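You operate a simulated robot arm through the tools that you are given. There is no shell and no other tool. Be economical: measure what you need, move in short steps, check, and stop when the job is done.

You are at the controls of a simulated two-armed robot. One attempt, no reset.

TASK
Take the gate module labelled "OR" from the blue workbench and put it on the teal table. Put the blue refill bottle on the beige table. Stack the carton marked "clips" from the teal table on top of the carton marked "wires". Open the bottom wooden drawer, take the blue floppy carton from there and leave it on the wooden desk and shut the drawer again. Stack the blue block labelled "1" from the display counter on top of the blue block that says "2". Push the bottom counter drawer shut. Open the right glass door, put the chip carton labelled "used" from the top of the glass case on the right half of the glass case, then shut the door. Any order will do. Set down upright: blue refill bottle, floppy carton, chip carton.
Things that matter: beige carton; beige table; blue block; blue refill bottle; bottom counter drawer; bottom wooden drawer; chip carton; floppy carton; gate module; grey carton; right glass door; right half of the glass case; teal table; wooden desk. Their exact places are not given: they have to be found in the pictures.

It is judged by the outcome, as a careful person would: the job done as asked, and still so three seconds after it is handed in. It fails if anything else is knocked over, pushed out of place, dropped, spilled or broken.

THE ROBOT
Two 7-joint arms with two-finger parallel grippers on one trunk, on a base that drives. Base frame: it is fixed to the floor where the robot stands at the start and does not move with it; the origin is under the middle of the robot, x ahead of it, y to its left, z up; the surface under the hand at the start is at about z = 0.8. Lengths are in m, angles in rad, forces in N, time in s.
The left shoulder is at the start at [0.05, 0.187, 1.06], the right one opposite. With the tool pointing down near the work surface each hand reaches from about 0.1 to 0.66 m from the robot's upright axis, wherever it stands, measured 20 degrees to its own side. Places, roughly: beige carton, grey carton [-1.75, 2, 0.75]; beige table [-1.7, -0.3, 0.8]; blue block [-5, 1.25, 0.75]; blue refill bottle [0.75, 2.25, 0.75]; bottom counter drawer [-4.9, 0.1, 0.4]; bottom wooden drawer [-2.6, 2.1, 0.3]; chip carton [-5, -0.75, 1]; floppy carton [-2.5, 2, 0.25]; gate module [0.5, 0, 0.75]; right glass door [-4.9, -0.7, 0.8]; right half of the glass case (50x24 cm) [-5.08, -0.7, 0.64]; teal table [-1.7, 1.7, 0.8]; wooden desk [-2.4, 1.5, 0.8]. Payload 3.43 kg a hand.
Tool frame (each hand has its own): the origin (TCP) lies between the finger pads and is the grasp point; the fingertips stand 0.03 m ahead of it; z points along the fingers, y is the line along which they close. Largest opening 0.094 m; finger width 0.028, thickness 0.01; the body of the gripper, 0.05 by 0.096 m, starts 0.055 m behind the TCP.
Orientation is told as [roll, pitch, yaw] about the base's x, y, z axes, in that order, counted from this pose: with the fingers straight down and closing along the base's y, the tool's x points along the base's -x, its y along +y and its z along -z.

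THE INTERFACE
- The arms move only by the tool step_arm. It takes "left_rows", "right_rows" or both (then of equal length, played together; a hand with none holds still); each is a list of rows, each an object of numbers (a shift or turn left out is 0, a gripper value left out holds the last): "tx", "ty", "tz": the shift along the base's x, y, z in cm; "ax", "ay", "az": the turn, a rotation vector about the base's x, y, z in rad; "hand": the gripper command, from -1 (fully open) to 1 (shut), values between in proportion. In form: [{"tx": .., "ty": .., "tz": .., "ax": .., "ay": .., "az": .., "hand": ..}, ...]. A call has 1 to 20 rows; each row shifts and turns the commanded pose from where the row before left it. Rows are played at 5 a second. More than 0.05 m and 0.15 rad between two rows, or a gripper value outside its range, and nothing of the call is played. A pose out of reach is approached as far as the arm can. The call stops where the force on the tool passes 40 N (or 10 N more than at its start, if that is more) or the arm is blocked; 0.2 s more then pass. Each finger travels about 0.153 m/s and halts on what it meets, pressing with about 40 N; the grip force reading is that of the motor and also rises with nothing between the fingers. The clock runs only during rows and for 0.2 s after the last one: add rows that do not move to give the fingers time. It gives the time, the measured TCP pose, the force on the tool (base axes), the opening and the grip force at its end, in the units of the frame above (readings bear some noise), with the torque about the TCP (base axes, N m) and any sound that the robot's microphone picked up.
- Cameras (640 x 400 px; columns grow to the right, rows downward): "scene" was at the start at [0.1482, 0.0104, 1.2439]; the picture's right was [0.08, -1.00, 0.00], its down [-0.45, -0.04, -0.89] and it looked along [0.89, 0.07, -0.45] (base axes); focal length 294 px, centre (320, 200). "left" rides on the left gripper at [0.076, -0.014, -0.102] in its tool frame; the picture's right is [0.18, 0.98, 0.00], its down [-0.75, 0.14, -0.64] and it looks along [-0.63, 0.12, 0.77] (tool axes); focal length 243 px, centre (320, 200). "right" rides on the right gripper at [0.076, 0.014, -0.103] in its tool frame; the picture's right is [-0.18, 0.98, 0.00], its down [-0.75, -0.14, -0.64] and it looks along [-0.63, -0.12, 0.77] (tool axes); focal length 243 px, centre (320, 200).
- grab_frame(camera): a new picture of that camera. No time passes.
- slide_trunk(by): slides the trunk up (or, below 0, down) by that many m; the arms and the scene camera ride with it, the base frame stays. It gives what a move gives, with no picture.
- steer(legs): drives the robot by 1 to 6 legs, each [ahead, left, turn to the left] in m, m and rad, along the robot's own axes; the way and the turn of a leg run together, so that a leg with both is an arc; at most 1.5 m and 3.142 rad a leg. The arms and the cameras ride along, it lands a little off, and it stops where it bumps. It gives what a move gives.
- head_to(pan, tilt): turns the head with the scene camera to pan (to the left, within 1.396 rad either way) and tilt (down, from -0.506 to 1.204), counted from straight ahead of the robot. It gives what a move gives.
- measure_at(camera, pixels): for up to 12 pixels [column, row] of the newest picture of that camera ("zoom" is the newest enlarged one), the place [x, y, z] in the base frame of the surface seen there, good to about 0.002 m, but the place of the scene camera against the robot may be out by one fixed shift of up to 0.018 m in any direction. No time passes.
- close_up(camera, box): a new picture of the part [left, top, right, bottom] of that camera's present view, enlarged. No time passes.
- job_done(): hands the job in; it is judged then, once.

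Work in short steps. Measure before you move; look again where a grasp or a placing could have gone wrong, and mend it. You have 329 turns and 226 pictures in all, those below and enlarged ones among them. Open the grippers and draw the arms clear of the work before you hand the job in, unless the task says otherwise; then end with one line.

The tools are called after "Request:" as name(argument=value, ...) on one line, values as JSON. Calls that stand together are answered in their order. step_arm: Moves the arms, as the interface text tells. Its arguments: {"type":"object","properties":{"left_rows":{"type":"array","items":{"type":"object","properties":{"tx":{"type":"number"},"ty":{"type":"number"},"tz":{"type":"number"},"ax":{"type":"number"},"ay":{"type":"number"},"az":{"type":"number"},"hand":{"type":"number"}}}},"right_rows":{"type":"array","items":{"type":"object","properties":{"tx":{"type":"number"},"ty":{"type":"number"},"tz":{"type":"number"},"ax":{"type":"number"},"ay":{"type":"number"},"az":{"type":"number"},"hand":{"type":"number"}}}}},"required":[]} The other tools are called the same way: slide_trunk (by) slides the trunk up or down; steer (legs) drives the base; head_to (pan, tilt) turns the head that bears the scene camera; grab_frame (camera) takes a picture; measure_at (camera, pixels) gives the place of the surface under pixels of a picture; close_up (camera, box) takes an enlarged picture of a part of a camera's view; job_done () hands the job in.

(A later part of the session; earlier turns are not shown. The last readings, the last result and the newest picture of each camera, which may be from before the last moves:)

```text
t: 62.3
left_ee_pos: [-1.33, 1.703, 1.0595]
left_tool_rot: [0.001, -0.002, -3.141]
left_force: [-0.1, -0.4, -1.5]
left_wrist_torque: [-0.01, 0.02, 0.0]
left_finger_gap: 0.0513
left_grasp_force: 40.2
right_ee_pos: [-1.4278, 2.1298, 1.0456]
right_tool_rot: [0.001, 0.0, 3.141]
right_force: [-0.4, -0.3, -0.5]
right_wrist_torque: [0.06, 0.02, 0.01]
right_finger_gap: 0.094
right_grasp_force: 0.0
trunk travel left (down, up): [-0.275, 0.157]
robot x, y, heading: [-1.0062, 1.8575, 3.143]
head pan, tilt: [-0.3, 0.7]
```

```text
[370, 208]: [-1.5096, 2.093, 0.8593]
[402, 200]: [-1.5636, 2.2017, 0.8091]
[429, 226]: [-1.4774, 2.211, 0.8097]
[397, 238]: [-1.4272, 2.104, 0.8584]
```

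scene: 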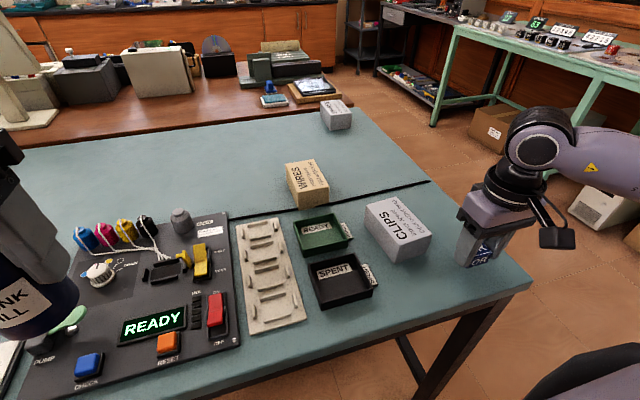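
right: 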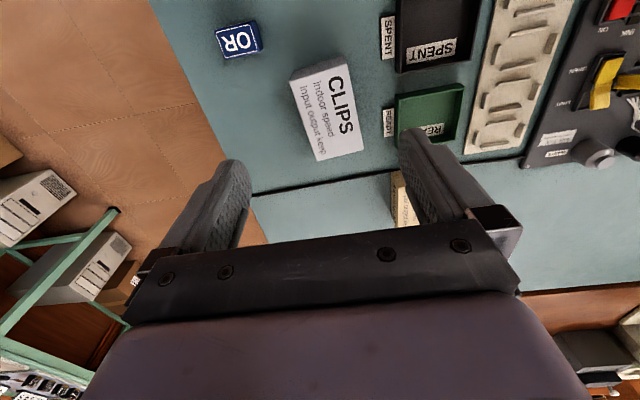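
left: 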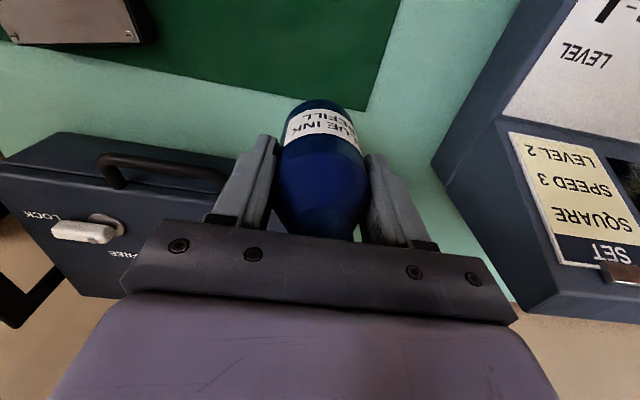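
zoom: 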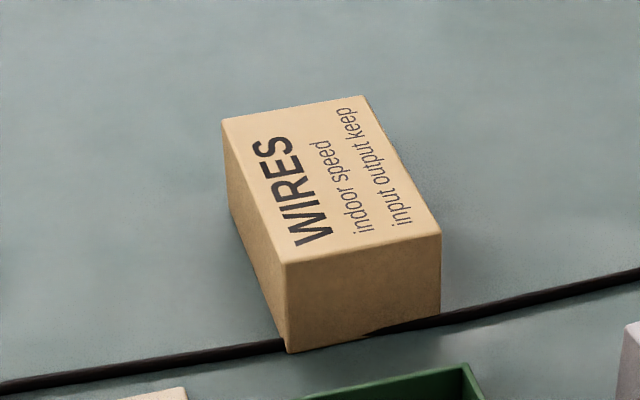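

To pin down wires accurately I hover the right hand near it and measure with the wrist camera.

Request:
step_arm(right_rows=[{"tx": -4, "ty": -2.5}, {"tx": -4, "ty": -3}, {"tx": -3, "ty": -3.5}, {}])

Request:
grab_frame(camera="right")

```text
t: 63.3
left_ee_pos: [-1.3312, 1.7037, 1.0597]
left_tool_rot: [0.0, -0.001, -3.142]
left_force: [-0.4, 0.3, -1.8]
left_wrist_torque: [0.01, 0.03, -0.01]
left_finger_gap: 0.0514
left_grasp_force: 39.8
right_ee_pos: [-1.5406, 2.0393, 1.0451]
right_tool_rot: [0.0, -0.001, 3.143]
right_force: [0.0, 0.3, -0.1]
right_wrist_torque: [0.01, 0.01, 0.05]
right_finger_gap: 0.0941
right_grasp_force: 0.0
trunk travel left (down, up): [-0.275, 0.157]
robot x, y, heading: [-1.0073, 1.854, 3.142]
head pan, tilt: [-0.3, 0.7]
```

```text
195 pictures are left
```

right: 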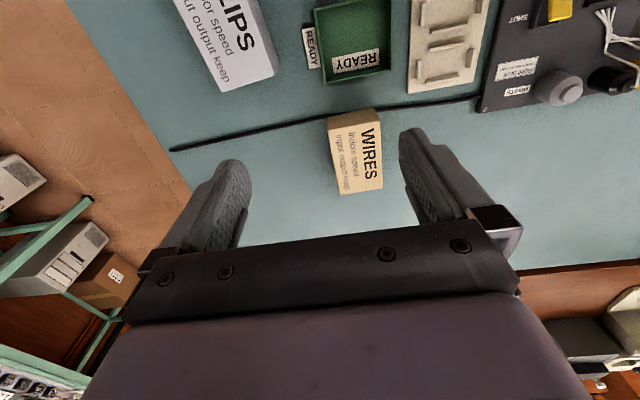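

Request:
measure_at(camera="right", pixels=[[330, 134], [379, 123], [381, 188], [342, 192], [358, 160]])

```text
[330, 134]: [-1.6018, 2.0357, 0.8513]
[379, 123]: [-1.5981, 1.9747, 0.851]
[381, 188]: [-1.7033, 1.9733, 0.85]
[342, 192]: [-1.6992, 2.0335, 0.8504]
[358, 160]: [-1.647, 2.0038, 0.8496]
```

Wires centre is (-1.651, 2.004). Now grasp clips: move to (-1.468, 2.125), yaw +0.11, pre-opening 8 cm, and descend.

Request:
step_arm(right_rows=[{"tx": 3.6, "ty": 3, "az": 0.11, "hand": -0.75}, {"tx": 3.7, "ty": 3}, {"ty": 2.6, "tz": -3}, {"tz": -4.5}, {"tz": -4.5}, {"tz": -4.5}, {"tz": -2}, {}])

Request:
grab_frame(camera="right")

```text
t: 65.1
left_ee_pos: [-1.3319, 1.7036, 1.0591]
left_tool_rot: [0.0, -0.002, -3.142]
left_force: [-0.7, 0.5, -0.6]
left_wrist_torque: [0.0, -0.03, 0.0]
left_finger_gap: 0.0514
left_grasp_force: 39.8
right_ee_pos: [-1.4657, 2.1251, 0.858]
right_tool_rot: [-0.002, -0.002, -3.032]
right_force: [0.4, -0.3, 0.3]
right_wrist_torque: [-0.01, 0.01, 0.01]
right_finger_gap: 0.0825
right_grasp_force: 0.1
trunk travel left (down, up): [-0.275, 0.157]
robot x, y, heading: [-1.0085, 1.8549, 3.144]
head pan, tilt: [-0.3, 0.7]
```

```text
194 pictures are left
```

right: 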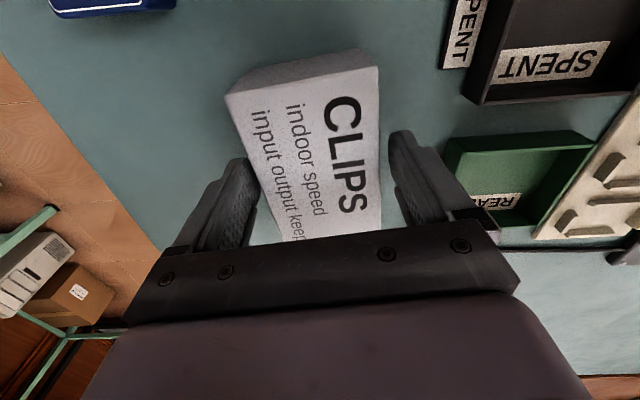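

Carton between the fingers. I lower 1.5 cm, close and lift a bit.

Request:
step_arm(right_rows=[{"tz": -1.5}, {}, {"hand": 1}, {"hand": 1}, {"hand": 1}, {"tz": 3}, {"tz": 4}, {}])

Request:
grab_frame(camera="right")

```text
t: 66.9
left_ee_pos: [-1.3307, 1.7037, 1.0589]
left_tool_rot: [0.0, 0.0, -3.142]
left_force: [-0.5, 0.9, -1.3]
left_wrist_torque: [0.0, 0.0, -0.01]
left_finger_gap: 0.0516
left_grasp_force: 39.9
right_ee_pos: [-1.4648, 2.1259, 0.9122]
right_tool_rot: [-0.002, 0.0, -3.033]
right_force: [-0.9, 0.3, -2.1]
right_wrist_torque: [-0.02, 0.0, -0.04]
right_finger_gap: 0.0724
right_grasp_force: 39.3
trunk travel left (down, up): [-0.275, 0.157]
robot x, y, heading: [-1.0057, 1.8553, 3.137]
head pan, tilt: [-0.3, 0.7]
```

```text
193 pictures are left
```

right: 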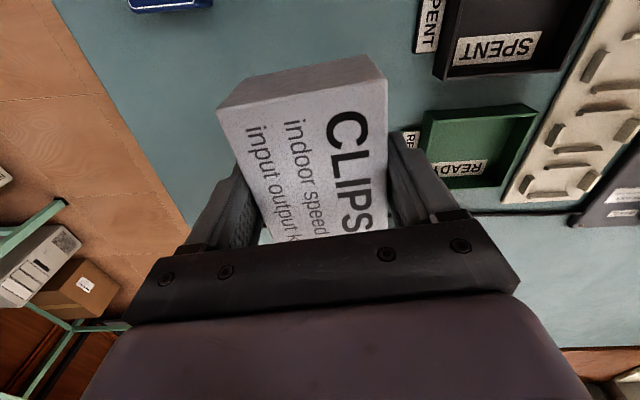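

The gap is 7.2 cm where I expected 6; I check how the carton sits in the hand.

Request:
measure_at(camera="right", pixels=[[222, 110], [386, 82], [385, 200], [260, 210], [245, 150], [310, 110], [386, 120], [310, 200], [385, 60]])

Request:
grab_frame(camera="scene")

```text
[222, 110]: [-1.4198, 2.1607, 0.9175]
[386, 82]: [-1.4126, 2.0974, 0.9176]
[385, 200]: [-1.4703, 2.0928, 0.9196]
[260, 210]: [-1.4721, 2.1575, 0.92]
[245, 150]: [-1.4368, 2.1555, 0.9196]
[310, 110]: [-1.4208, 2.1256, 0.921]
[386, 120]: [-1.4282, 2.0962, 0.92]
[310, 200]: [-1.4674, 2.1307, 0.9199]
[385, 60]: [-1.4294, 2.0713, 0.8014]
```

```text
192 pictures are left
```

scene: 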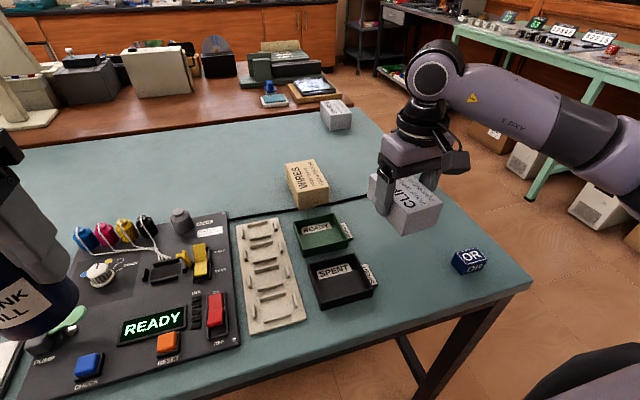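

The carton is held level, width about 6.5 cm; fine. I lift 5 cm, turn back -0.06 and move above wires.

Request:
step_arm(right_rows=[{"tz": 4.5, "az": -0.06}, {"tx": -4, "ty": -2.5}, {"tx": -4, "ty": -2.5}, {"tx": -4, "ty": -2.5}, {"tx": -4, "ty": -2.5}, {"tx": -2.2, "ty": -2.1}, {}, {}])

Request:
grab_frame(camera="right")

Request:
grab_frame(camera="scene")

```text
t: 68.7
left_ee_pos: [-1.3311, 1.7038, 1.0588]
left_tool_rot: [0.0, -0.002, -3.141]
left_force: [-0.4, 0.6, -1.5]
left_wrist_torque: [-0.02, 0.01, -0.02]
left_finger_gap: 0.0513
left_grasp_force: 40.4
right_ee_pos: [-1.6297, 2.0075, 0.9558]
right_tool_rot: [0.0, 0.001, -3.093]
right_force: [0.0, -0.1, -2.3]
right_wrist_torque: [0.04, -0.03, -0.01]
right_finger_gap: 0.072
right_grasp_force: 39.7
right hand out of reach, approached as far as the arm can: row 6
trunk travel left (down, up): [-0.275, 0.157]
robot x, y, heading: [-1.0049, 1.8533, 3.146]
head pan, tilt: [-0.3, 0.7]
```

```text
191 pictures are left
```

right: 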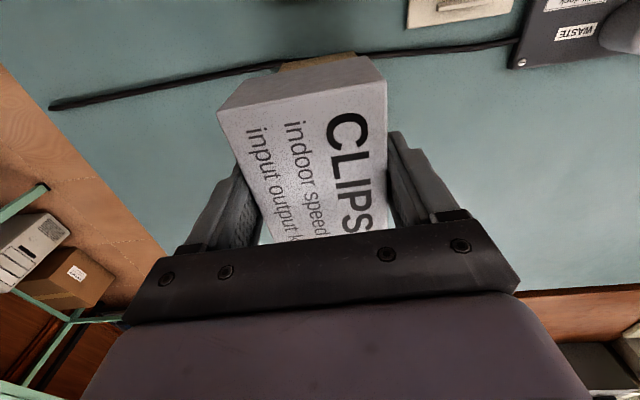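

```text
190 pictures are left
```

scene: 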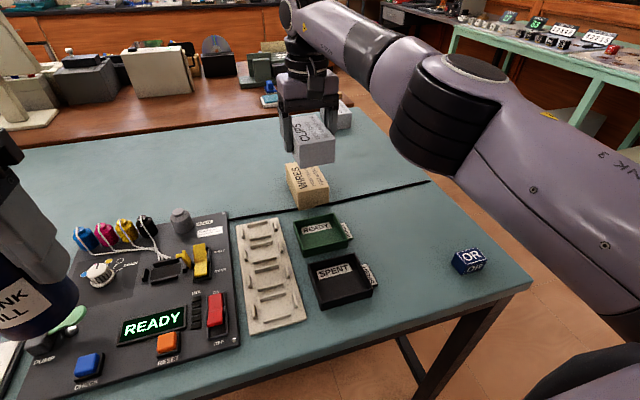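

1.7 cm short. I drive the base 3 cm closer, then check the hand pose.

Request:
steer(legs=[[0.03, 0, 0]])

```text
t: 69.5
left_ee_pos: [-1.3604, 1.7026, 1.0589]
left_tool_rot: [-0.001, 0.0, -3.141]
left_force: [0.2, -0.3, -1.8]
left_wrist_torque: [0.03, 0.0, 0.0]
left_finger_gap: 0.0514
left_grasp_force: 39.8
right_ee_pos: [-1.6606, 2.008, 0.9558]
right_tool_rot: [-0.001, -0.001, -3.094]
right_force: [1.1, -0.4, -1.9]
right_wrist_torque: [-0.01, 0.01, 0.0]
right_finger_gap: 0.0721
right_grasp_force: 40.2
trunk travel left (down, up): [-0.275, 0.157]
robot x, y, heading: [-1.038, 1.8565, 3.137]
head pan, tilt: [-0.3, 0.7]
```

Now I adjust to (-1.647, 2.0045) and lower to just above wires.

Request:
step_arm(right_rows=[{"tx": 1.35, "ty": -0.35}, {"tz": -3}, {"tz": -2}, {}])

Request:
grab_frame(camera="right")

Request:
close_up(camera="scene", box=[240, 100, 400, 240])

```text
t: 70.5
left_ee_pos: [-1.3598, 1.7032, 1.0591]
left_tool_rot: [0.0, 0.0, -3.142]
left_force: [-0.4, 0.6, -1.2]
left_wrist_torque: [0.01, -0.02, 0.01]
left_finger_gap: 0.0515
left_grasp_force: 39.8
right_ee_pos: [-1.6454, 2.0041, 0.906]
right_tool_rot: [0.001, -0.001, -3.093]
right_force: [0.7, -0.1, -2.8]
right_wrist_torque: [-0.02, -0.04, 0.0]
right_finger_gap: 0.0719
right_grasp_force: 40.0
trunk travel left (down, up): [-0.275, 0.157]
robot x, y, heading: [-1.0373, 1.852, 3.145]
head pan, tilt: [-0.3, 0.7]
```

```text
189 pictures are left
```

right: 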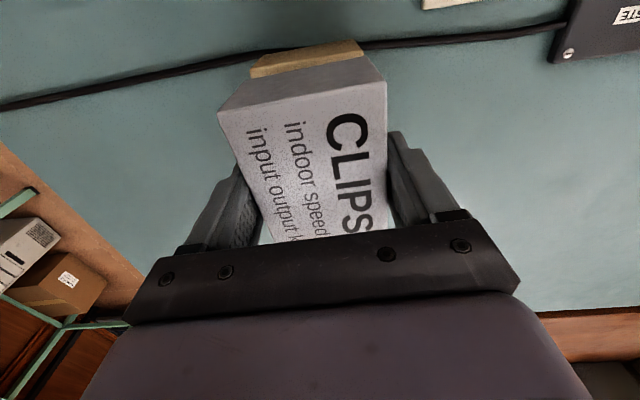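

```text
2.86 times, centred on (320, 170) of scene
```

zoom: 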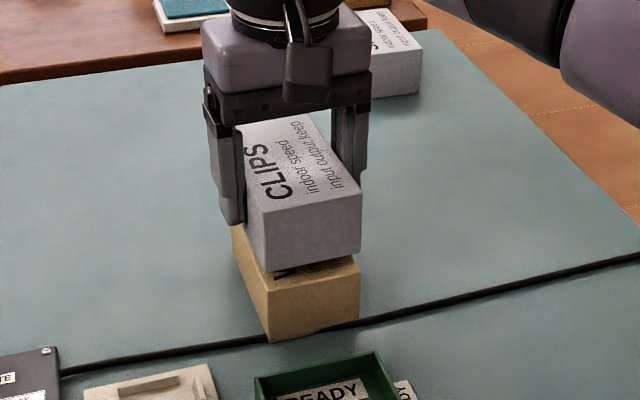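

Looks aligned. I compare the two front faces before releasing.

Request:
measure_at(camera="zoom", pixels=[[272, 255], [355, 235], [275, 325], [352, 305], [265, 240], [262, 310]])

```text
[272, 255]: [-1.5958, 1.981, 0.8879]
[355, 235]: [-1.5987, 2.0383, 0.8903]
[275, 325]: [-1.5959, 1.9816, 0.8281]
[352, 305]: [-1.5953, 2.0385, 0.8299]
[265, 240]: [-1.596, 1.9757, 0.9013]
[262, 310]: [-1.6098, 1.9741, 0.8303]
```

Faces line up within 3 mm. I lower 1.2 cm, release and lift away.

Request:
step_arm(right_rows=[{"tz": -0.8}, {"tz": -0.4}, {}])

```text
t: 71.3
left_ee_pos: [-1.3599, 1.7036, 1.06]
left_tool_rot: [0.001, -0.004, -3.141]
left_force: [0.7, 0.2, 0.5]
left_wrist_torque: [0.03, 0.02, 0.02]
left_finger_gap: 0.0515
left_grasp_force: 40.0
right_ee_pos: [-1.6444, 2.0041, 0.8926]
right_tool_rot: [-0.001, 0.0, -3.093]
right_force: [0.0, -0.3, -1.9]
right_wrist_torque: [0.0, -0.04, 0.0]
right_finger_gap: 0.0719
right_grasp_force: 40.1
trunk travel left (down, up): [-0.275, 0.157]
robot x, y, heading: [-1.0385, 1.8536, 3.141]
head pan, tilt: [-0.3, 0.7]
```

Request:
step_arm(right_rows=[{"tz": -0.25}, {"tz": -0.15}, {}])

```text
t: 72.1
left_ee_pos: [-1.3595, 1.7021, 1.0597]
left_tool_rot: [0.001, -0.001, -3.141]
left_force: [-0.1, -0.1, -1.5]
left_wrist_torque: [-0.01, -0.01, 0.0]
left_finger_gap: 0.0515
left_grasp_force: 40.3
right_ee_pos: [-1.6462, 2.0051, 0.8932]
right_tool_rot: [-0.001, -0.005, -3.093]
right_force: [-4.3, 2.8, 16.7]
right_wrist_torque: [0.36, -0.59, 0.11]
right_finger_gap: 0.0718
right_grasp_force: 40.0
trunk travel left (down, up): [-0.275, 0.157]
robot x, y, heading: [-1.0376, 1.8588, 3.142]
head pan, tilt: [-0.3, 0.7]
```

Contact (17 N). I ease up 2 mm, open and lift.

Request:
step_arm(right_rows=[{"tz": 0.2}, {"hand": -0.2}, {"hand": -1}, {"hand": -1}, {"tz": 3}, {"tz": 4}, {"tz": 4}, {"tx": 4, "ty": 1}, {"tx": 4, "ty": 1}])

Request:
grab_frame(camera="scene")

```text
t: 74.1
left_ee_pos: [-1.36, 1.7033, 1.0585]
left_tool_rot: [-0.001, -0.002, -3.141]
left_force: [0.6, -0.4, -1.6]
left_wrist_torque: [-0.01, 0.02, -0.02]
left_finger_gap: 0.0514
left_grasp_force: 40.3
right_ee_pos: [-1.5649, 2.0257, 1.0027]
right_tool_rot: [0.0, 0.002, -3.094]
right_force: [-0.5, -0.1, 0.1]
right_wrist_torque: [0.01, 0.02, -0.01]
right_finger_gap: 0.0939
right_grasp_force: 0.1
trunk travel left (down, up): [-0.275, 0.157]
robot x, y, heading: [-1.0403, 1.8582, 3.138]
head pan, tilt: [-0.3, 0.7]
```

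```text
187 pictures are left
```

scene: 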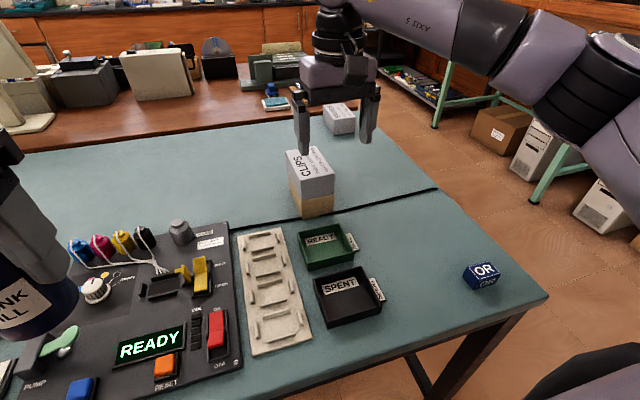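

Clips sits on wires. I retract the right arm, back off, and travel to the beige table (toward -y, robot's left).

Request:
step_arm(right_rows=[{"tx": 4.5, "tz": 2}, {"tx": 4.5, "tz": 2}, {"tx": 4.5, "ty": 1}, {"tx": 4.5, "ty": 1}, {"az": 0.05}])

Request:
steer(legs=[[-0.3, 0, 0]])

Request:
head_to(pan=1.0, tilt=0.45)

Request:
grab_frame(camera="scene")

```text
t: 75.3
left_ee_pos: [-1.3594, 1.7023, 1.0599]
left_tool_rot: [0.001, 0.0, -3.142]
left_force: [0.5, -1.1, -0.5]
left_wrist_torque: [-0.02, 0.04, 0.01]
left_finger_gap: 0.0514
left_grasp_force: 39.8
right_ee_pos: [-1.3864, 2.0467, 1.0426]
right_tool_rot: [0.0, 0.001, -3.041]
right_force: [0.3, -0.5, 0.8]
right_wrist_torque: [-0.01, -0.01, 0.03]
right_finger_gap: 0.0942
right_grasp_force: 0.0
trunk travel left (down, up): [-0.275, 0.157]
robot x, y, heading: [-1.0382, 1.8545, 3.142]
head pan, tilt: [-0.3, 0.7]
```

```text
t: 77.3
left_ee_pos: [-1.0637, 1.7022, 1.0607]
left_tool_rot: [0.001, -0.002, 3.141]
left_force: [-0.1, -0.3, -1.5]
left_wrist_torque: [0.0, -0.01, 0.0]
left_finger_gap: 0.0513
left_grasp_force: 40.3
right_ee_pos: [-1.0912, 2.0464, 1.0419]
right_tool_rot: [-0.001, -0.001, -3.044]
right_force: [0.7, 0.2, -0.5]
right_wrist_torque: [-0.01, 0.03, -0.04]
right_finger_gap: 0.0939
right_grasp_force: 0.0
trunk travel left (down, up): [-0.275, 0.157]
robot x, y, heading: [-0.7451, 1.8555, 3.136]
head pan, tilt: [-0.3, 0.7]
```

```text
t: 78.8
left_ee_pos: [-1.063, 1.7043, 1.0595]
left_tool_rot: [0.0, -0.002, 3.141]
left_force: [0.4, -0.6, -1.5]
left_wrist_torque: [0.01, 0.0, -0.01]
left_finger_gap: 0.0514
left_grasp_force: 40.1
right_ee_pos: [-1.0902, 2.0454, 1.0417]
right_tool_rot: [0.001, -0.002, -3.044]
right_force: [0.4, 0.1, -0.5]
right_wrist_torque: [0.0, 0.01, -0.03]
right_finger_gap: 0.0939
right_grasp_force: 0.1
trunk travel left (down, up): [-0.275, 0.157]
robot x, y, heading: [-0.7414, 1.8541, 3.137]
head pan, tilt: [1.0, 0.45]
```

```text
186 pictures are left
```

scene: 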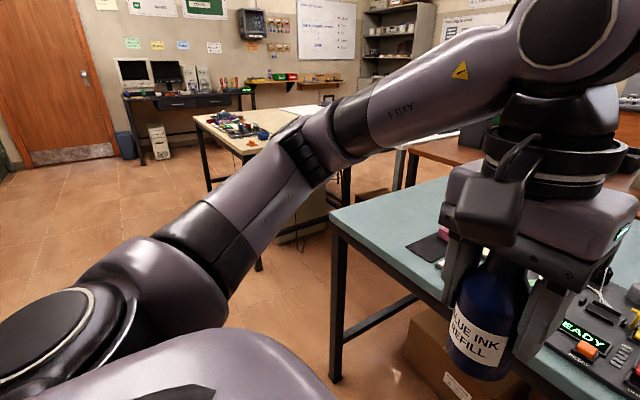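

The beige-topped table is at (260,130). I measure its corners and the free floor.

Request:
measure_at(camera="scene", pixels=[[197, 120], [245, 153], [262, 137], [295, 113], [200, 250], [60, 180], [335, 220], [208, 190]])

Request:
close_up(camera="scene", box=[180, 90, 360, 200])

```text
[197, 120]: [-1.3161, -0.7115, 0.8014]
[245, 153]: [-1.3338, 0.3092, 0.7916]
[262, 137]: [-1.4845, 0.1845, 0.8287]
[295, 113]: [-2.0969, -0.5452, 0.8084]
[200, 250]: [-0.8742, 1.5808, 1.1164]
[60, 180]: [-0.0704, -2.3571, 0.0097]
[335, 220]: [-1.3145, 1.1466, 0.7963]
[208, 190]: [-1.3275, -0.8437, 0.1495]
```

```text
3.56 times, centred on (270, 145) of scene
```

zoom: 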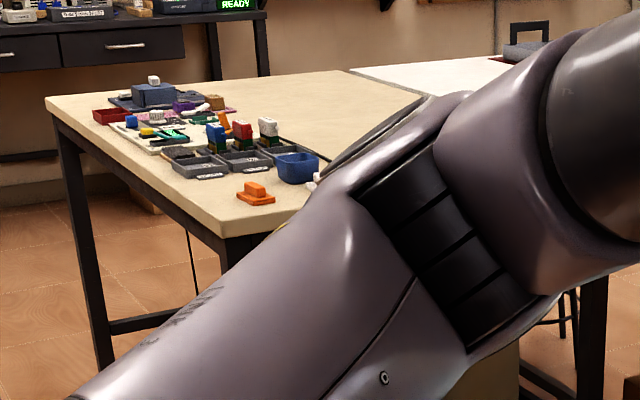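

I drive 1.6 m to robot's left and look at the beige table from the front.

Request:
steer(legs=[[0, 1.5, 0], [0, 0.2, 0]])

Request:
head_to(pan=0.0, tilt=0.6)

Request:
grab_frame(camera="scene")

```text
t: 94.1
left_ee_pos: [-1.0424, -0.0059, 1.0597]
left_tool_rot: [0.0, -0.002, -3.118]
left_force: [0.3, -0.7, -1.6]
left_wrist_torque: [-0.01, -0.01, 0.0]
left_finger_gap: 0.0514
left_grasp_force: 40.2
right_ee_pos: [-1.0761, 0.3367, 1.0422]
right_tool_rot: [-0.001, 0.001, -3.019]
right_force: [0.2, -1.2, -0.4]
right_wrist_torque: [0.01, 0.01, 0.01]
right_finger_gap: 0.094
right_grasp_force: 0.0
trunk travel left (down, up): [-0.275, 0.157]
robot x, y, heading: [-0.7231, 0.1528, -3.12]
head pan, tilt: [1.0, 0.45]
```

```text
t: 95.4
left_ee_pos: [-1.0411, -0.0049, 1.0605]
left_tool_rot: [0.0, -0.002, -3.119]
left_force: [-0.2, -0.1, -1.9]
left_wrist_torque: [0.01, 0.0, 0.04]
left_finger_gap: 0.0514
left_grasp_force: 40.1
right_ee_pos: [-1.0754, 0.3365, 1.0437]
right_tool_rot: [0.0, 0.0, -3.02]
right_force: [-0.1, -0.2, 0.1]
right_wrist_torque: [-0.03, 0.0, -0.01]
right_finger_gap: 0.0941
right_grasp_force: 0.0
trunk travel left (down, up): [-0.275, 0.157]
robot x, y, heading: [-0.7208, 0.1523, -3.12]
head pan, tilt: [0.0, 0.6]
```

```text
184 pictures are left
```

scene: 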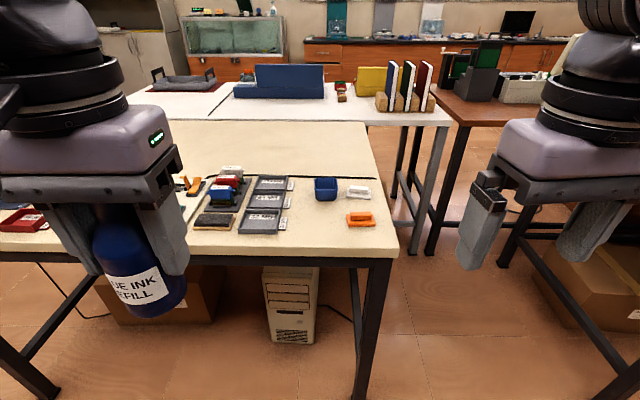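

The table's near zone around (320,225) and the back half (300,160) look free. I measure.

Request:
measure_at(camera="scene", pixels=[[315, 225], [300, 165], [330, 165], [262, 220], [327, 190], [358, 190], [360, 220], [385, 245], [375, 170], [345, 222], [280, 240]])

Request:
close_up(camera="scene", box=[180, 120, 400, 270])

```text
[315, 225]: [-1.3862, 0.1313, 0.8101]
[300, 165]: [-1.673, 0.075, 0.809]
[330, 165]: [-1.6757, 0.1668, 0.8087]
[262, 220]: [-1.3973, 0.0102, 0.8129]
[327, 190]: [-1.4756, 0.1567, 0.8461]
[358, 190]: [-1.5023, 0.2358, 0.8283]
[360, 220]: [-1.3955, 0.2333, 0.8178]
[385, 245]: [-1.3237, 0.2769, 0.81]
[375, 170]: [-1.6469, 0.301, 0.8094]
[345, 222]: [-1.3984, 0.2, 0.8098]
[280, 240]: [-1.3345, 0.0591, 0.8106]
```

```text
2.67 times, centred on (290, 195) of scene
```

zoom: 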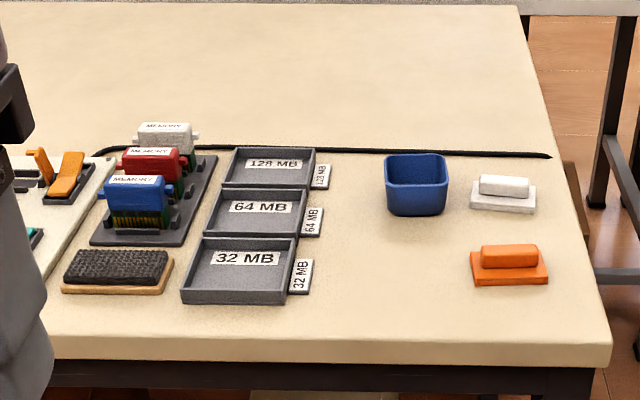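

I place the bottle at about (-1.39, 0.14), between the 32 MB label and the orange block. Drive closer first.

Request:
steer(legs=[[0.2, -0.13, -0.02]])

Request:
grab_frame(camera="left")

```text
t: 97.2
left_ee_pos: [-1.2482, 0.129, 1.0599]
left_tool_rot: [0.001, 0.0, -3.136]
left_force: [-0.2, -0.5, -0.7]
left_wrist_torque: [-0.01, 0.01, 0.01]
left_finger_gap: 0.0511
left_grasp_force: 40.1
right_ee_pos: [-1.2751, 0.4727, 1.0422]
right_tool_rot: [0.002, 0.0, -3.036]
right_force: [-0.6, 0.1, -0.1]
right_wrist_torque: [0.01, 0.05, 0.03]
right_finger_gap: 0.094
right_grasp_force: 0.0
trunk travel left (down, up): [-0.275, 0.157]
robot x, y, heading: [-0.9228, 0.2864, -3.135]
head pan, tilt: [0.0, 0.6]
```

```text
182 pictures are left
```

left: 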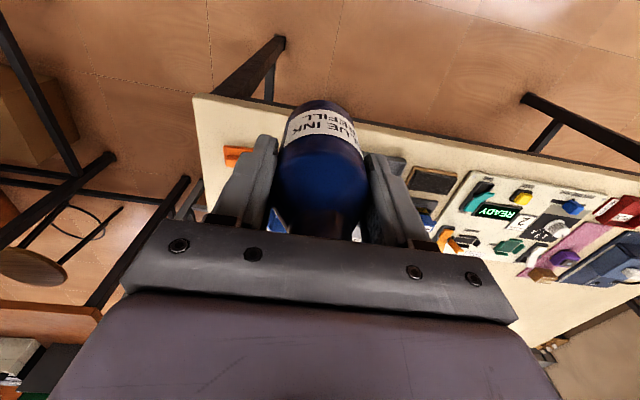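

Now I move the bottle to (-1.39, 0.142) and down to z≈0.895, then look.

Request:
step_arm(left_rows=[{"tx": -4.5}, {"tx": -4.5, "ty": 0.6}, {"tx": -5, "ty": 0}, {"ty": 0.6}, {"tz": -4.5}, {"tz": -4.5}, {"tz": -4.5}, {"tz": -2.8}, {}])

Request:
grab_frame(camera="left")

Request:
grab_frame(camera="scene")

```text
t: 99.2
left_ee_pos: [-1.3849, 0.1427, 0.8935]
left_tool_rot: [0.0, -0.001, -3.136]
left_force: [0.1, -0.1, -0.9]
left_wrist_torque: [0.03, 0.01, 0.03]
left_finger_gap: 0.0515
left_grasp_force: 39.7
right_ee_pos: [-1.2746, 0.4719, 1.0426]
right_tool_rot: [0.0, 0.0, -3.037]
right_force: [-0.3, 0.3, 0.1]
right_wrist_torque: [0.02, 0.01, 0.0]
right_finger_gap: 0.094
right_grasp_force: 0.1
trunk travel left (down, up): [-0.275, 0.157]
robot x, y, heading: [-0.9241, 0.2828, -3.138]
head pan, tilt: [0.0, 0.6]
```

```text
181 pictures are left
```

left: 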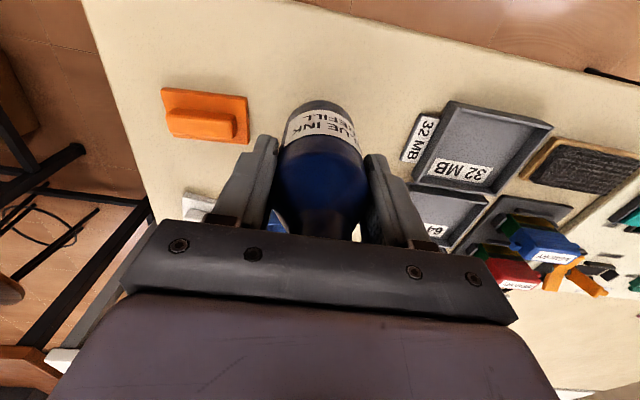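

```text
180 pictures are left
```

scene: 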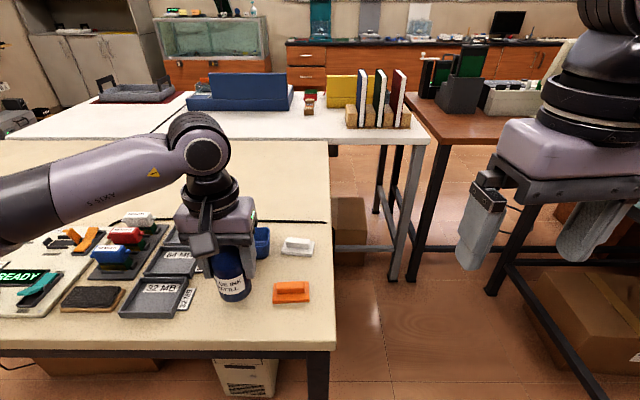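

Clear. I lower 1.8 cm and creep to contact.

Request:
step_arm(left_rows=[{"tz": -1.5}, {"tz": -0.4}, {"tz": -0.2}, {}])

```text
t: 100.2
left_ee_pos: [-1.3858, 0.1411, 0.8744]
left_tool_rot: [-0.001, -0.001, -3.136]
left_force: [-1.4, 0.8, -2.2]
left_wrist_torque: [-0.03, 0.0, 0.02]
left_finger_gap: 0.0516
left_grasp_force: 40.2
right_ee_pos: [-1.2757, 0.4724, 1.0426]
right_tool_rot: [0.001, 0.0, -3.038]
right_force: [0.6, -0.4, 0.7]
right_wrist_torque: [0.02, 0.0, -0.03]
right_finger_gap: 0.0941
right_grasp_force: 0.0
trunk travel left (down, up): [-0.275, 0.157]
robot x, y, heading: [-0.9248, 0.2816, -3.134]
head pan, tilt: [0.0, 0.6]
```

Request:
step_arm(left_rows=[{"tz": -0.2}, {"tz": -0.15}, {}])

```text
t: 101.0
left_ee_pos: [-1.3854, 0.1405, 0.8728]
left_tool_rot: [-0.001, -0.003, -3.134]
left_force: [0.6, 0.6, -0.6]
left_wrist_torque: [-0.03, 0.0, -0.02]
left_finger_gap: 0.0516
left_grasp_force: 39.8
right_ee_pos: [-1.2749, 0.4705, 1.0419]
right_tool_rot: [0.0, -0.002, -3.038]
right_force: [0.4, -0.2, 0.0]
right_wrist_torque: [0.0, -0.02, 0.03]
right_finger_gap: 0.0943
right_grasp_force: 0.0
trunk travel left (down, up): [-0.275, 0.157]
robot x, y, heading: [-0.9244, 0.284, -3.135]
head pan, tilt: [0.0, 0.6]
```

Probably just touching (weight reading gone). One more small step, then check.

Request:
step_arm(left_rows=[{"tz": -0.15}, {"tz": -0.1}, {}])

```text
t: 101.8
left_ee_pos: [-1.3859, 0.1405, 0.8697]
left_tool_rot: [0.0, -0.002, -3.135]
left_force: [0.4, 0.4, -0.9]
left_wrist_torque: [-0.01, 0.04, 0.01]
left_finger_gap: 0.0516
left_grasp_force: 40.1
right_ee_pos: [-1.2742, 0.4713, 1.0423]
right_tool_rot: [0.001, 0.001, -3.036]
right_force: [0.3, 0.2, -0.7]
right_wrist_torque: [0.0, 0.02, 0.02]
right_finger_gap: 0.0941
right_grasp_force: 0.1
trunk travel left (down, up): [-0.275, 0.157]
robot x, y, heading: [-0.923, 0.2793, -3.135]
head pan, tilt: [0.0, 0.6]
```

Request:
step_arm(left_rows=[{"tz": -0.15}, {"tz": -0.1}, {}])

```text
t: 102.6
left_ee_pos: [-1.3867, 0.1408, 0.8686]
left_tool_rot: [0.0, -0.005, -3.134]
left_force: [1.1, -1.7, 6.2]
left_wrist_torque: [-0.17, -0.2, 0.0]
left_finger_gap: 0.0514
left_grasp_force: 40.3
right_ee_pos: [-1.275, 0.4707, 1.0427]
right_tool_rot: [-0.002, 0.001, -3.036]
right_force: [0.9, -0.4, -0.6]
right_wrist_torque: [0.02, -0.01, 0.0]
right_finger_gap: 0.0941
right_grasp_force: 0.0
trunk travel left (down, up): [-0.275, 0.157]
robot x, y, heading: [-0.9266, 0.2797, -3.139]
head pan, tilt: [0.0, 0.6]
```

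Contact (6 N). I release and lift straight up.

Request:
step_arm(left_rows=[{"hand": 0.2}, {"hand": -0.5}, {"hand": -0.5}, {"tz": 3}, {"tz": 4.5}, {"tz": 4.5}, {"tz": 4.5}, {"tx": 4.5}, {"tx": 4.5}, {"tx": 4.5}])

Request:
grab_frame(camera="scene")

```text
t: 104.8
left_ee_pos: [-1.2515, 0.1419, 1.0327]
left_tool_rot: [0.001, -0.001, -3.134]
left_force: [-0.1, 0.0, 0.3]
left_wrist_torque: [0.0, 0.0, 0.0]
left_finger_gap: 0.0706
left_grasp_force: 0.0
right_ee_pos: [-1.2741, 0.4721, 1.0416]
right_tool_rot: [-0.001, 0.001, -3.036]
right_force: [0.6, 0.0, 0.4]
right_wrist_torque: [0.0, 0.02, 0.0]
right_finger_gap: 0.094
right_grasp_force: 0.0
trunk travel left (down, up): [-0.275, 0.157]
robot x, y, heading: [-0.9216, 0.2807, -3.138]
head pan, tilt: [0.0, 0.6]
```

```text
179 pictures are left
```

scene: 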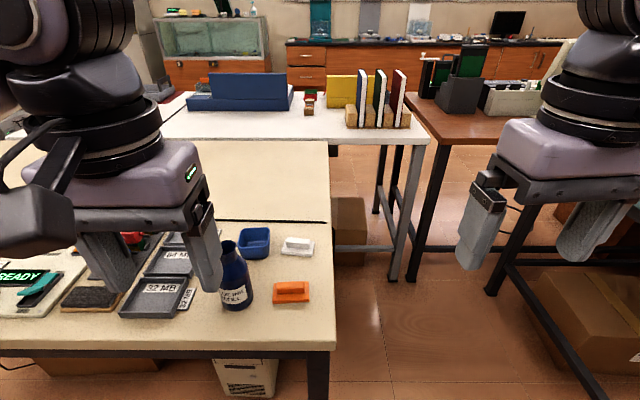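

The bottle stands upright. Next, go around the teal table's +y end to the wooden desk: back off and drive right (toward +y).

Request:
steer(legs=[[-0.22, 0, 0], [0, -1.5, 0], [0, -0.85, 0]])

Request:
head_to(pan=-0.2, tilt=0.45)

Request:
grab_frame(camera="scene")

```text
t: 126.9
left_ee_pos: [-1.0745, 2.5039, 1.0325]
left_tool_rot: [-0.001, -0.002, -3.126]
left_force: [0.3, 0.3, 0.6]
left_wrist_torque: [0.0, 0.0, 0.02]
left_finger_gap: 0.0706
left_grasp_force: 0.0
right_ee_pos: [-1.101, 2.8306, 1.0422]
right_tool_rot: [-0.001, 0.0, -3.026]
right_force: [0.5, 0.2, 0.2]
right_wrist_torque: [-0.02, 0.04, 0.06]
right_finger_gap: 0.094
right_grasp_force: 0.0
trunk travel left (down, up): [-0.275, 0.157]
robot x, y, heading: [-0.7485, 2.6467, -3.123]
head pan, tilt: [0.0, 0.6]
```

```text
t: 127.6
left_ee_pos: [-1.0734, 2.5035, 1.0324]
left_tool_rot: [0.001, -0.002, -3.126]
left_force: [-1.0, -0.6, -0.1]
left_wrist_torque: [0.0, 0.05, -0.02]
left_finger_gap: 0.0702
left_grasp_force: 0.0
right_ee_pos: [-1.1, 2.8325, 1.0416]
right_tool_rot: [-0.001, 0.0, -3.028]
right_force: [-0.6, -0.5, -0.9]
right_wrist_torque: [-0.02, 0.01, 0.02]
right_finger_gap: 0.094
right_grasp_force: 0.1
trunk travel left (down, up): [-0.275, 0.157]
robot x, y, heading: [-0.7482, 2.6464, -3.127]
head pan, tilt: [-0.201, 0.45]
```

```text
178 pictures are left
```

scene: 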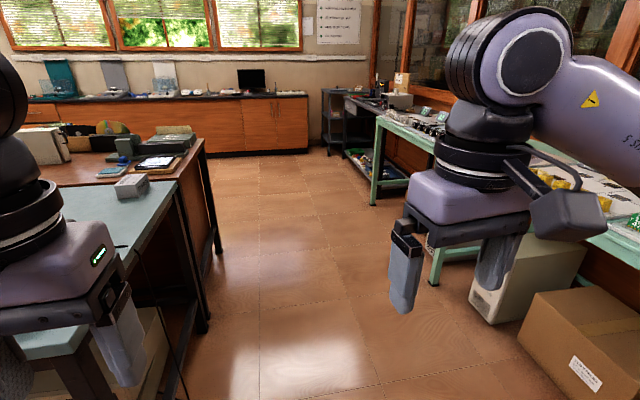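

I measure the corridor: desk corners, green bench edge.

Request:
measure_at(camera="scene", pixels=[[203, 142], [160, 180], [215, 240], [375, 200], [432, 280], [475, 290], [210, 330], [180, 185], [190, 130], [150, 205], [530, 330]])

Request:
close_up(camera="scene", box=[40, 100, 240, 300])

```text
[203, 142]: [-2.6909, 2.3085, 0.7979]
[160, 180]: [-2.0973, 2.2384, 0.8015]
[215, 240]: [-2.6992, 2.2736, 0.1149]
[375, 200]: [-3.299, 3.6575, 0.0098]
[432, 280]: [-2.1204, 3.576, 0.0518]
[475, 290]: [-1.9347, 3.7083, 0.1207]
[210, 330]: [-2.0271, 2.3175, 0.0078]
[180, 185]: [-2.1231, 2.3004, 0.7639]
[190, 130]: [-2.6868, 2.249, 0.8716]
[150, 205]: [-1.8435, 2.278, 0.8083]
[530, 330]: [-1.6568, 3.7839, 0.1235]
```

```text
2.00 times, centred on (140, 200) of scene
```

zoom: 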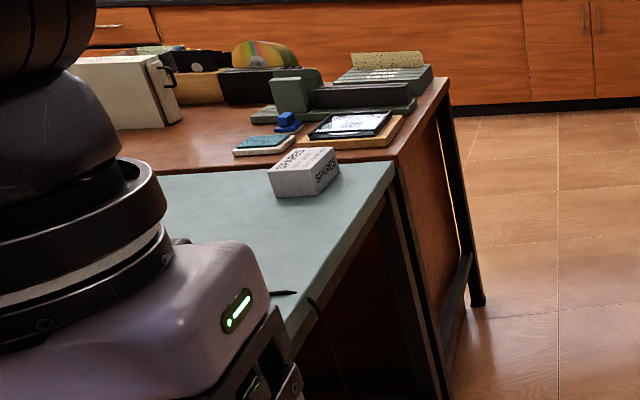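

Desk spans x -2.1..-2.7, ending at y 2.3; corridor is y 2.3–3.58. I drive through at y≈2.9 and look at the desk's far side.

Request:
steer(legs=[[0, -0.27, -0.015], [1.5, 0, 0], [1.2, 0, 0]])

Request:
steer(legs=[[0, 0, 2.6]])

Request:
head_to(pan=0.0, tilt=0.5)

Request:
grab_frame(camera="scene")

```text
t: 143.2
left_ee_pos: [-3.7584, 2.8414, 1.0319]
left_tool_rot: [0.001, -0.001, 3.122]
left_force: [1.0, -0.5, 0.0]
left_wrist_torque: [-0.01, -0.05, -0.04]
left_finger_gap: 0.0705
left_grasp_force: 0.0
right_ee_pos: [-3.7702, 3.1709, 1.0422]
right_tool_rot: [0.001, -0.001, -3.063]
right_force: [0.1, -0.2, -0.4]
right_wrist_torque: [-0.02, 0.0, -0.03]
right_finger_gap: 0.094
right_grasp_force: 0.1
trunk travel left (down, up): [-0.275, 0.157]
robot x, y, heading: [-3.426, 2.9707, 3.119]
head pan, tilt: [-0.201, 0.45]
```

```text
t: 149.8
left_ee_pos: [-3.074, 2.9205, 1.0323]
left_tool_rot: [0.001, 0.0, -0.546]
left_force: [0.4, 0.2, 0.6]
left_wrist_torque: [0.03, 0.02, -0.03]
left_finger_gap: 0.0707
left_grasp_force: 0.0
right_ee_pos: [-3.2269, 2.6284, 1.0432]
right_tool_rot: [-0.001, 0.0, -0.447]
right_force: [0.0, 0.1, -0.8]
right_wrist_torque: [-0.02, -0.03, 0.03]
right_finger_gap: 0.0939
right_grasp_force: 0.1
trunk travel left (down, up): [-0.275, 0.157]
robot x, y, heading: [-3.426, 2.9741, -0.546]
head pan, tilt: [-0.201, 0.45]
```

```text
t: 150.5
left_ee_pos: [-3.0724, 2.9203, 1.0328]
left_tool_rot: [0.0, -0.003, -0.545]
left_force: [0.3, -0.3, 0.1]
left_wrist_torque: [0.0, 0.04, 0.0]
left_finger_gap: 0.0704
left_grasp_force: 0.1
right_ee_pos: [-3.227, 2.6273, 1.0427]
right_tool_rot: [0.0, 0.0, -0.446]
right_force: [0.3, -0.5, -0.5]
right_wrist_torque: [0.01, 0.02, 0.04]
right_finger_gap: 0.0941
right_grasp_force: 0.1
trunk travel left (down, up): [-0.275, 0.157]
robot x, y, heading: [-3.4257, 2.9718, -0.543]
head pan, tilt: [0.0, 0.499]
```

```text
176 pictures are left
```

scene: 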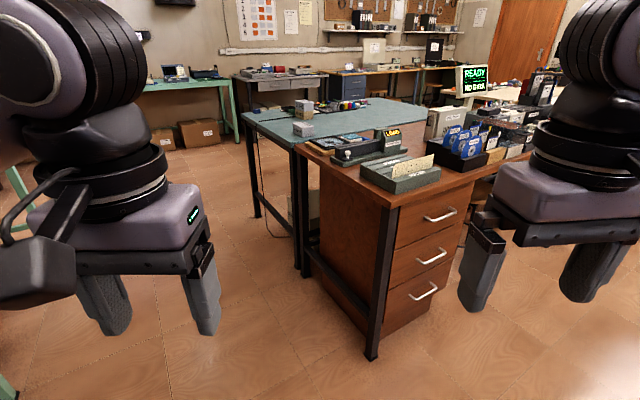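

The drawers face us: three handles, bottom one at about (423,291). I measure.

Request:
measure_at(camera="scene", pixels=[[409, 296], [437, 286], [423, 293], [390, 310], [440, 215], [431, 258], [375, 340], [420, 305], [402, 180], [460, 185], [300, 150]])

Request:
close_up(camera="scene", box=[300, 110, 540, 340])

```text
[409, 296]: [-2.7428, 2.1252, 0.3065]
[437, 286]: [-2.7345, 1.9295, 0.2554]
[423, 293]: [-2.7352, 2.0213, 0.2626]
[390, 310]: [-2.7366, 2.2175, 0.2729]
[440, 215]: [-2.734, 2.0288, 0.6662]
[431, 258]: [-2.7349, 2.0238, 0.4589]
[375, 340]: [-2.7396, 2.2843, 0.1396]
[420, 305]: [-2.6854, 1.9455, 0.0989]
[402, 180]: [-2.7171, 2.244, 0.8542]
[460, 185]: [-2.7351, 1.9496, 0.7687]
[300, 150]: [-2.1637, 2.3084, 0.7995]
```

```text
1.74 times, centred on (420, 225) of scene
```

zoom: 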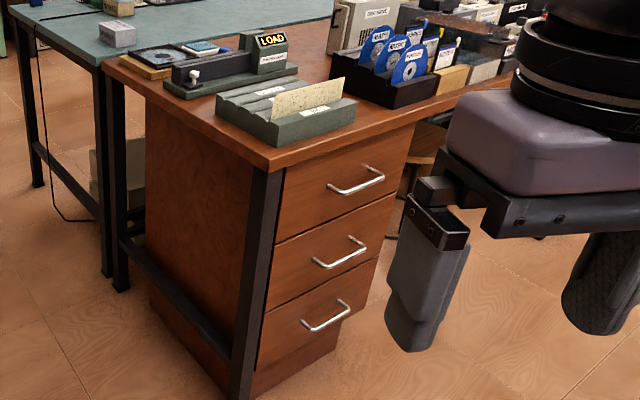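

Bottom handle is near y≈2.05, z≈0.29. I turn to face +x and strafe so the right arm is in line with the handle.

Request:
steer(legs=[[0, 0, 0.543], [0, -0.73, 0]])

Request:
head_to(pan=-0.2, tilt=0.75)

Request:
grab_frame(camera="scene")

```text
t: 158.9
left_ee_pos: [-3.1002, 2.3714, 1.0324]
left_tool_rot: [0.0, -0.001, -0.01]
left_force: [-0.3, 0.0, 0.4]
left_wrist_torque: [-0.01, 0.01, 0.01]
left_finger_gap: 0.0705
left_grasp_force: 0.2
right_ee_pos: [-3.0836, 2.0432, 1.0415]
right_tool_rot: [0.003, 0.002, 0.09]
right_force: [0.8, 0.5, 0.2]
right_wrist_torque: [0.0, -0.04, 0.02]
right_finger_gap: 0.0939
right_grasp_force: 0.0
trunk travel left (down, up): [-0.275, 0.157]
robot x, y, heading: [-3.4347, 2.2342, -0.012]
head pan, tilt: [0.0, 0.499]
```

```text
t: 159.7
left_ee_pos: [-3.1002, 2.3719, 1.0328]
left_tool_rot: [-0.002, -0.003, -0.012]
left_force: [-1.1, 0.7, -0.7]
left_wrist_torque: [0.02, 0.01, -0.01]
left_finger_gap: 0.0706
left_grasp_force: 0.1
right_ee_pos: [-3.0824, 2.0435, 1.0421]
right_tool_rot: [0.001, -0.002, 0.089]
right_force: [-0.1, 0.4, -0.9]
right_wrist_torque: [0.02, 0.02, 0.01]
right_finger_gap: 0.0939
right_grasp_force: 0.0
trunk travel left (down, up): [-0.275, 0.157]
robot x, y, heading: [-3.4286, 2.2375, -0.01]
head pan, tilt: [-0.201, 0.75]
```

```text
174 pictures are left
```

scene: 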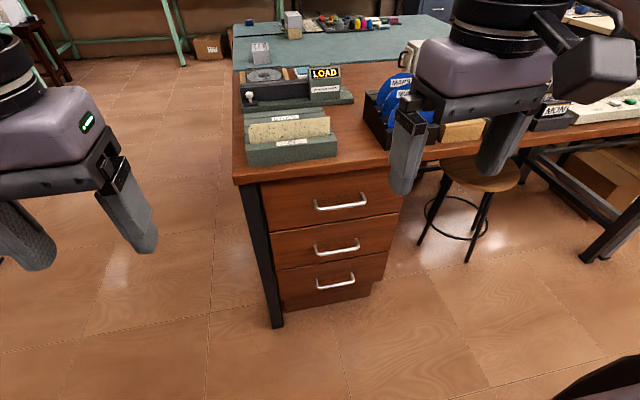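

Clear view of the three handles; the bottom one at (336,282). I zoom and measure it.

Request:
close_up(camera="scene", box=[260, 220, 400, 320])

Request:
measure_at(camera="scene", pixels=[[318, 287], [336, 285], [353, 283], [319, 281], [353, 276], [336, 270], [285, 290], [384, 265], [360, 165], [345, 215]])

```text
4.00 times, centred on (330, 270) of scene
```

zoom: 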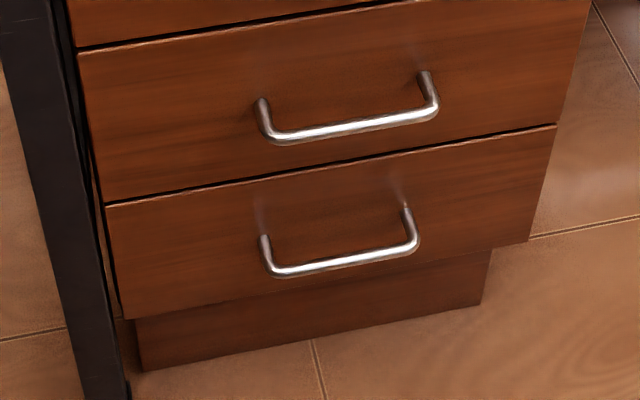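

```text
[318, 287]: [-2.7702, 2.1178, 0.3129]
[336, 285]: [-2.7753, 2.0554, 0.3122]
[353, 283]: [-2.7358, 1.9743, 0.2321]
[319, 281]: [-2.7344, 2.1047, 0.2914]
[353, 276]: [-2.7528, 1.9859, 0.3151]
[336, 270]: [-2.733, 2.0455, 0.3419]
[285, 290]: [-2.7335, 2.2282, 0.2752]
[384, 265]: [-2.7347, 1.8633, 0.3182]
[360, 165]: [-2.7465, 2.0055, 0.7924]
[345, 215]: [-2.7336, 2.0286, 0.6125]
```

Bar: x≈-2.772, y≈2.053, z≈0.30. I turn the right hand 90° about z, then pitch it forward so that the fingers point ahead and close vertically.

Request:
step_arm(right_rows=[{"az": 0.148, "tx": 1}, {"az": 0.148, "tx": 1}, {"az": 0.148, "tx": 1}, {"az": 0.148, "tx": 1}, {"az": 0.148, "tx": 1}, {"az": 0.148, "tx": 1}, {"az": 0.148, "tx": 1}, {"az": 0.148, "tx": 1}, {"az": 0.148, "tx": 1}, {"az": 0.148, "tx": 1}, {"ay": -0.15}, {"ay": -0.15}, {"ay": -0.15}, {"ay": -0.15}, {"ay": -0.15}, {"ay": -0.15}, {"ay": -0.15}, {"ay": -0.15}, {}])

Request:
slide_trunk(by=-0.27)

Request:
grab_frame(camera="scene")

```text
t: 163.7
left_ee_pos: [-3.1006, 2.3722, 1.0329]
left_tool_rot: [0.0, -0.001, -0.01]
left_force: [0.5, 0.4, -0.4]
left_wrist_torque: [-0.01, 0.02, 0.01]
left_finger_gap: 0.0706
left_grasp_force: 0.1
right_ee_pos: [-3.0777, 2.1615, 1.052]
right_tool_rot: [-1.198, -0.039, 1.494]
right_force: [-0.6, 0.6, 0.2]
right_wrist_torque: [0.01, -0.01, 0.01]
right_finger_gap: 0.0939
right_grasp_force: 0.1
right hand out of reach, approached as far as the arm can: row 7, 8, 9, 10, 15, 16, 17, 18
trunk travel left (down, up): [-0.275, 0.157]
robot x, y, heading: [-3.432, 2.2396, -0.011]
head pan, tilt: [-0.201, 0.75]
```

```text
t: 166.4
left_ee_pos: [-3.1006, 2.3724, 0.7625]
left_tool_rot: [-0.001, -0.003, -0.01]
left_force: [-0.4, 0.2, 0.1]
left_wrist_torque: [-0.01, -0.01, -0.01]
left_finger_gap: 0.0705
left_grasp_force: 0.0
right_ee_pos: [-3.0784, 2.1637, 0.7794]
right_tool_rot: [-1.197, -0.028, 1.494]
right_force: [0.6, 0.0, 0.5]
right_wrist_torque: [-0.01, 0.02, 0.0]
right_finger_gap: 0.0941
right_grasp_force: 0.0
trunk travel left (down, up): [-0.005, 0.427]
robot x, y, heading: [-3.4275, 2.2374, -0.01]
head pan, tilt: [-0.201, 0.75]
```

```text
172 pictures are left
```

scene: 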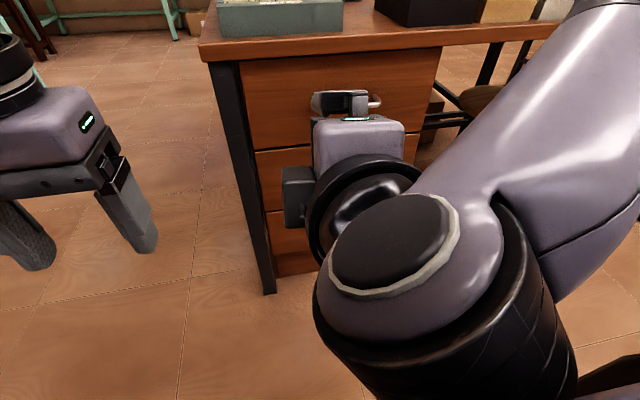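

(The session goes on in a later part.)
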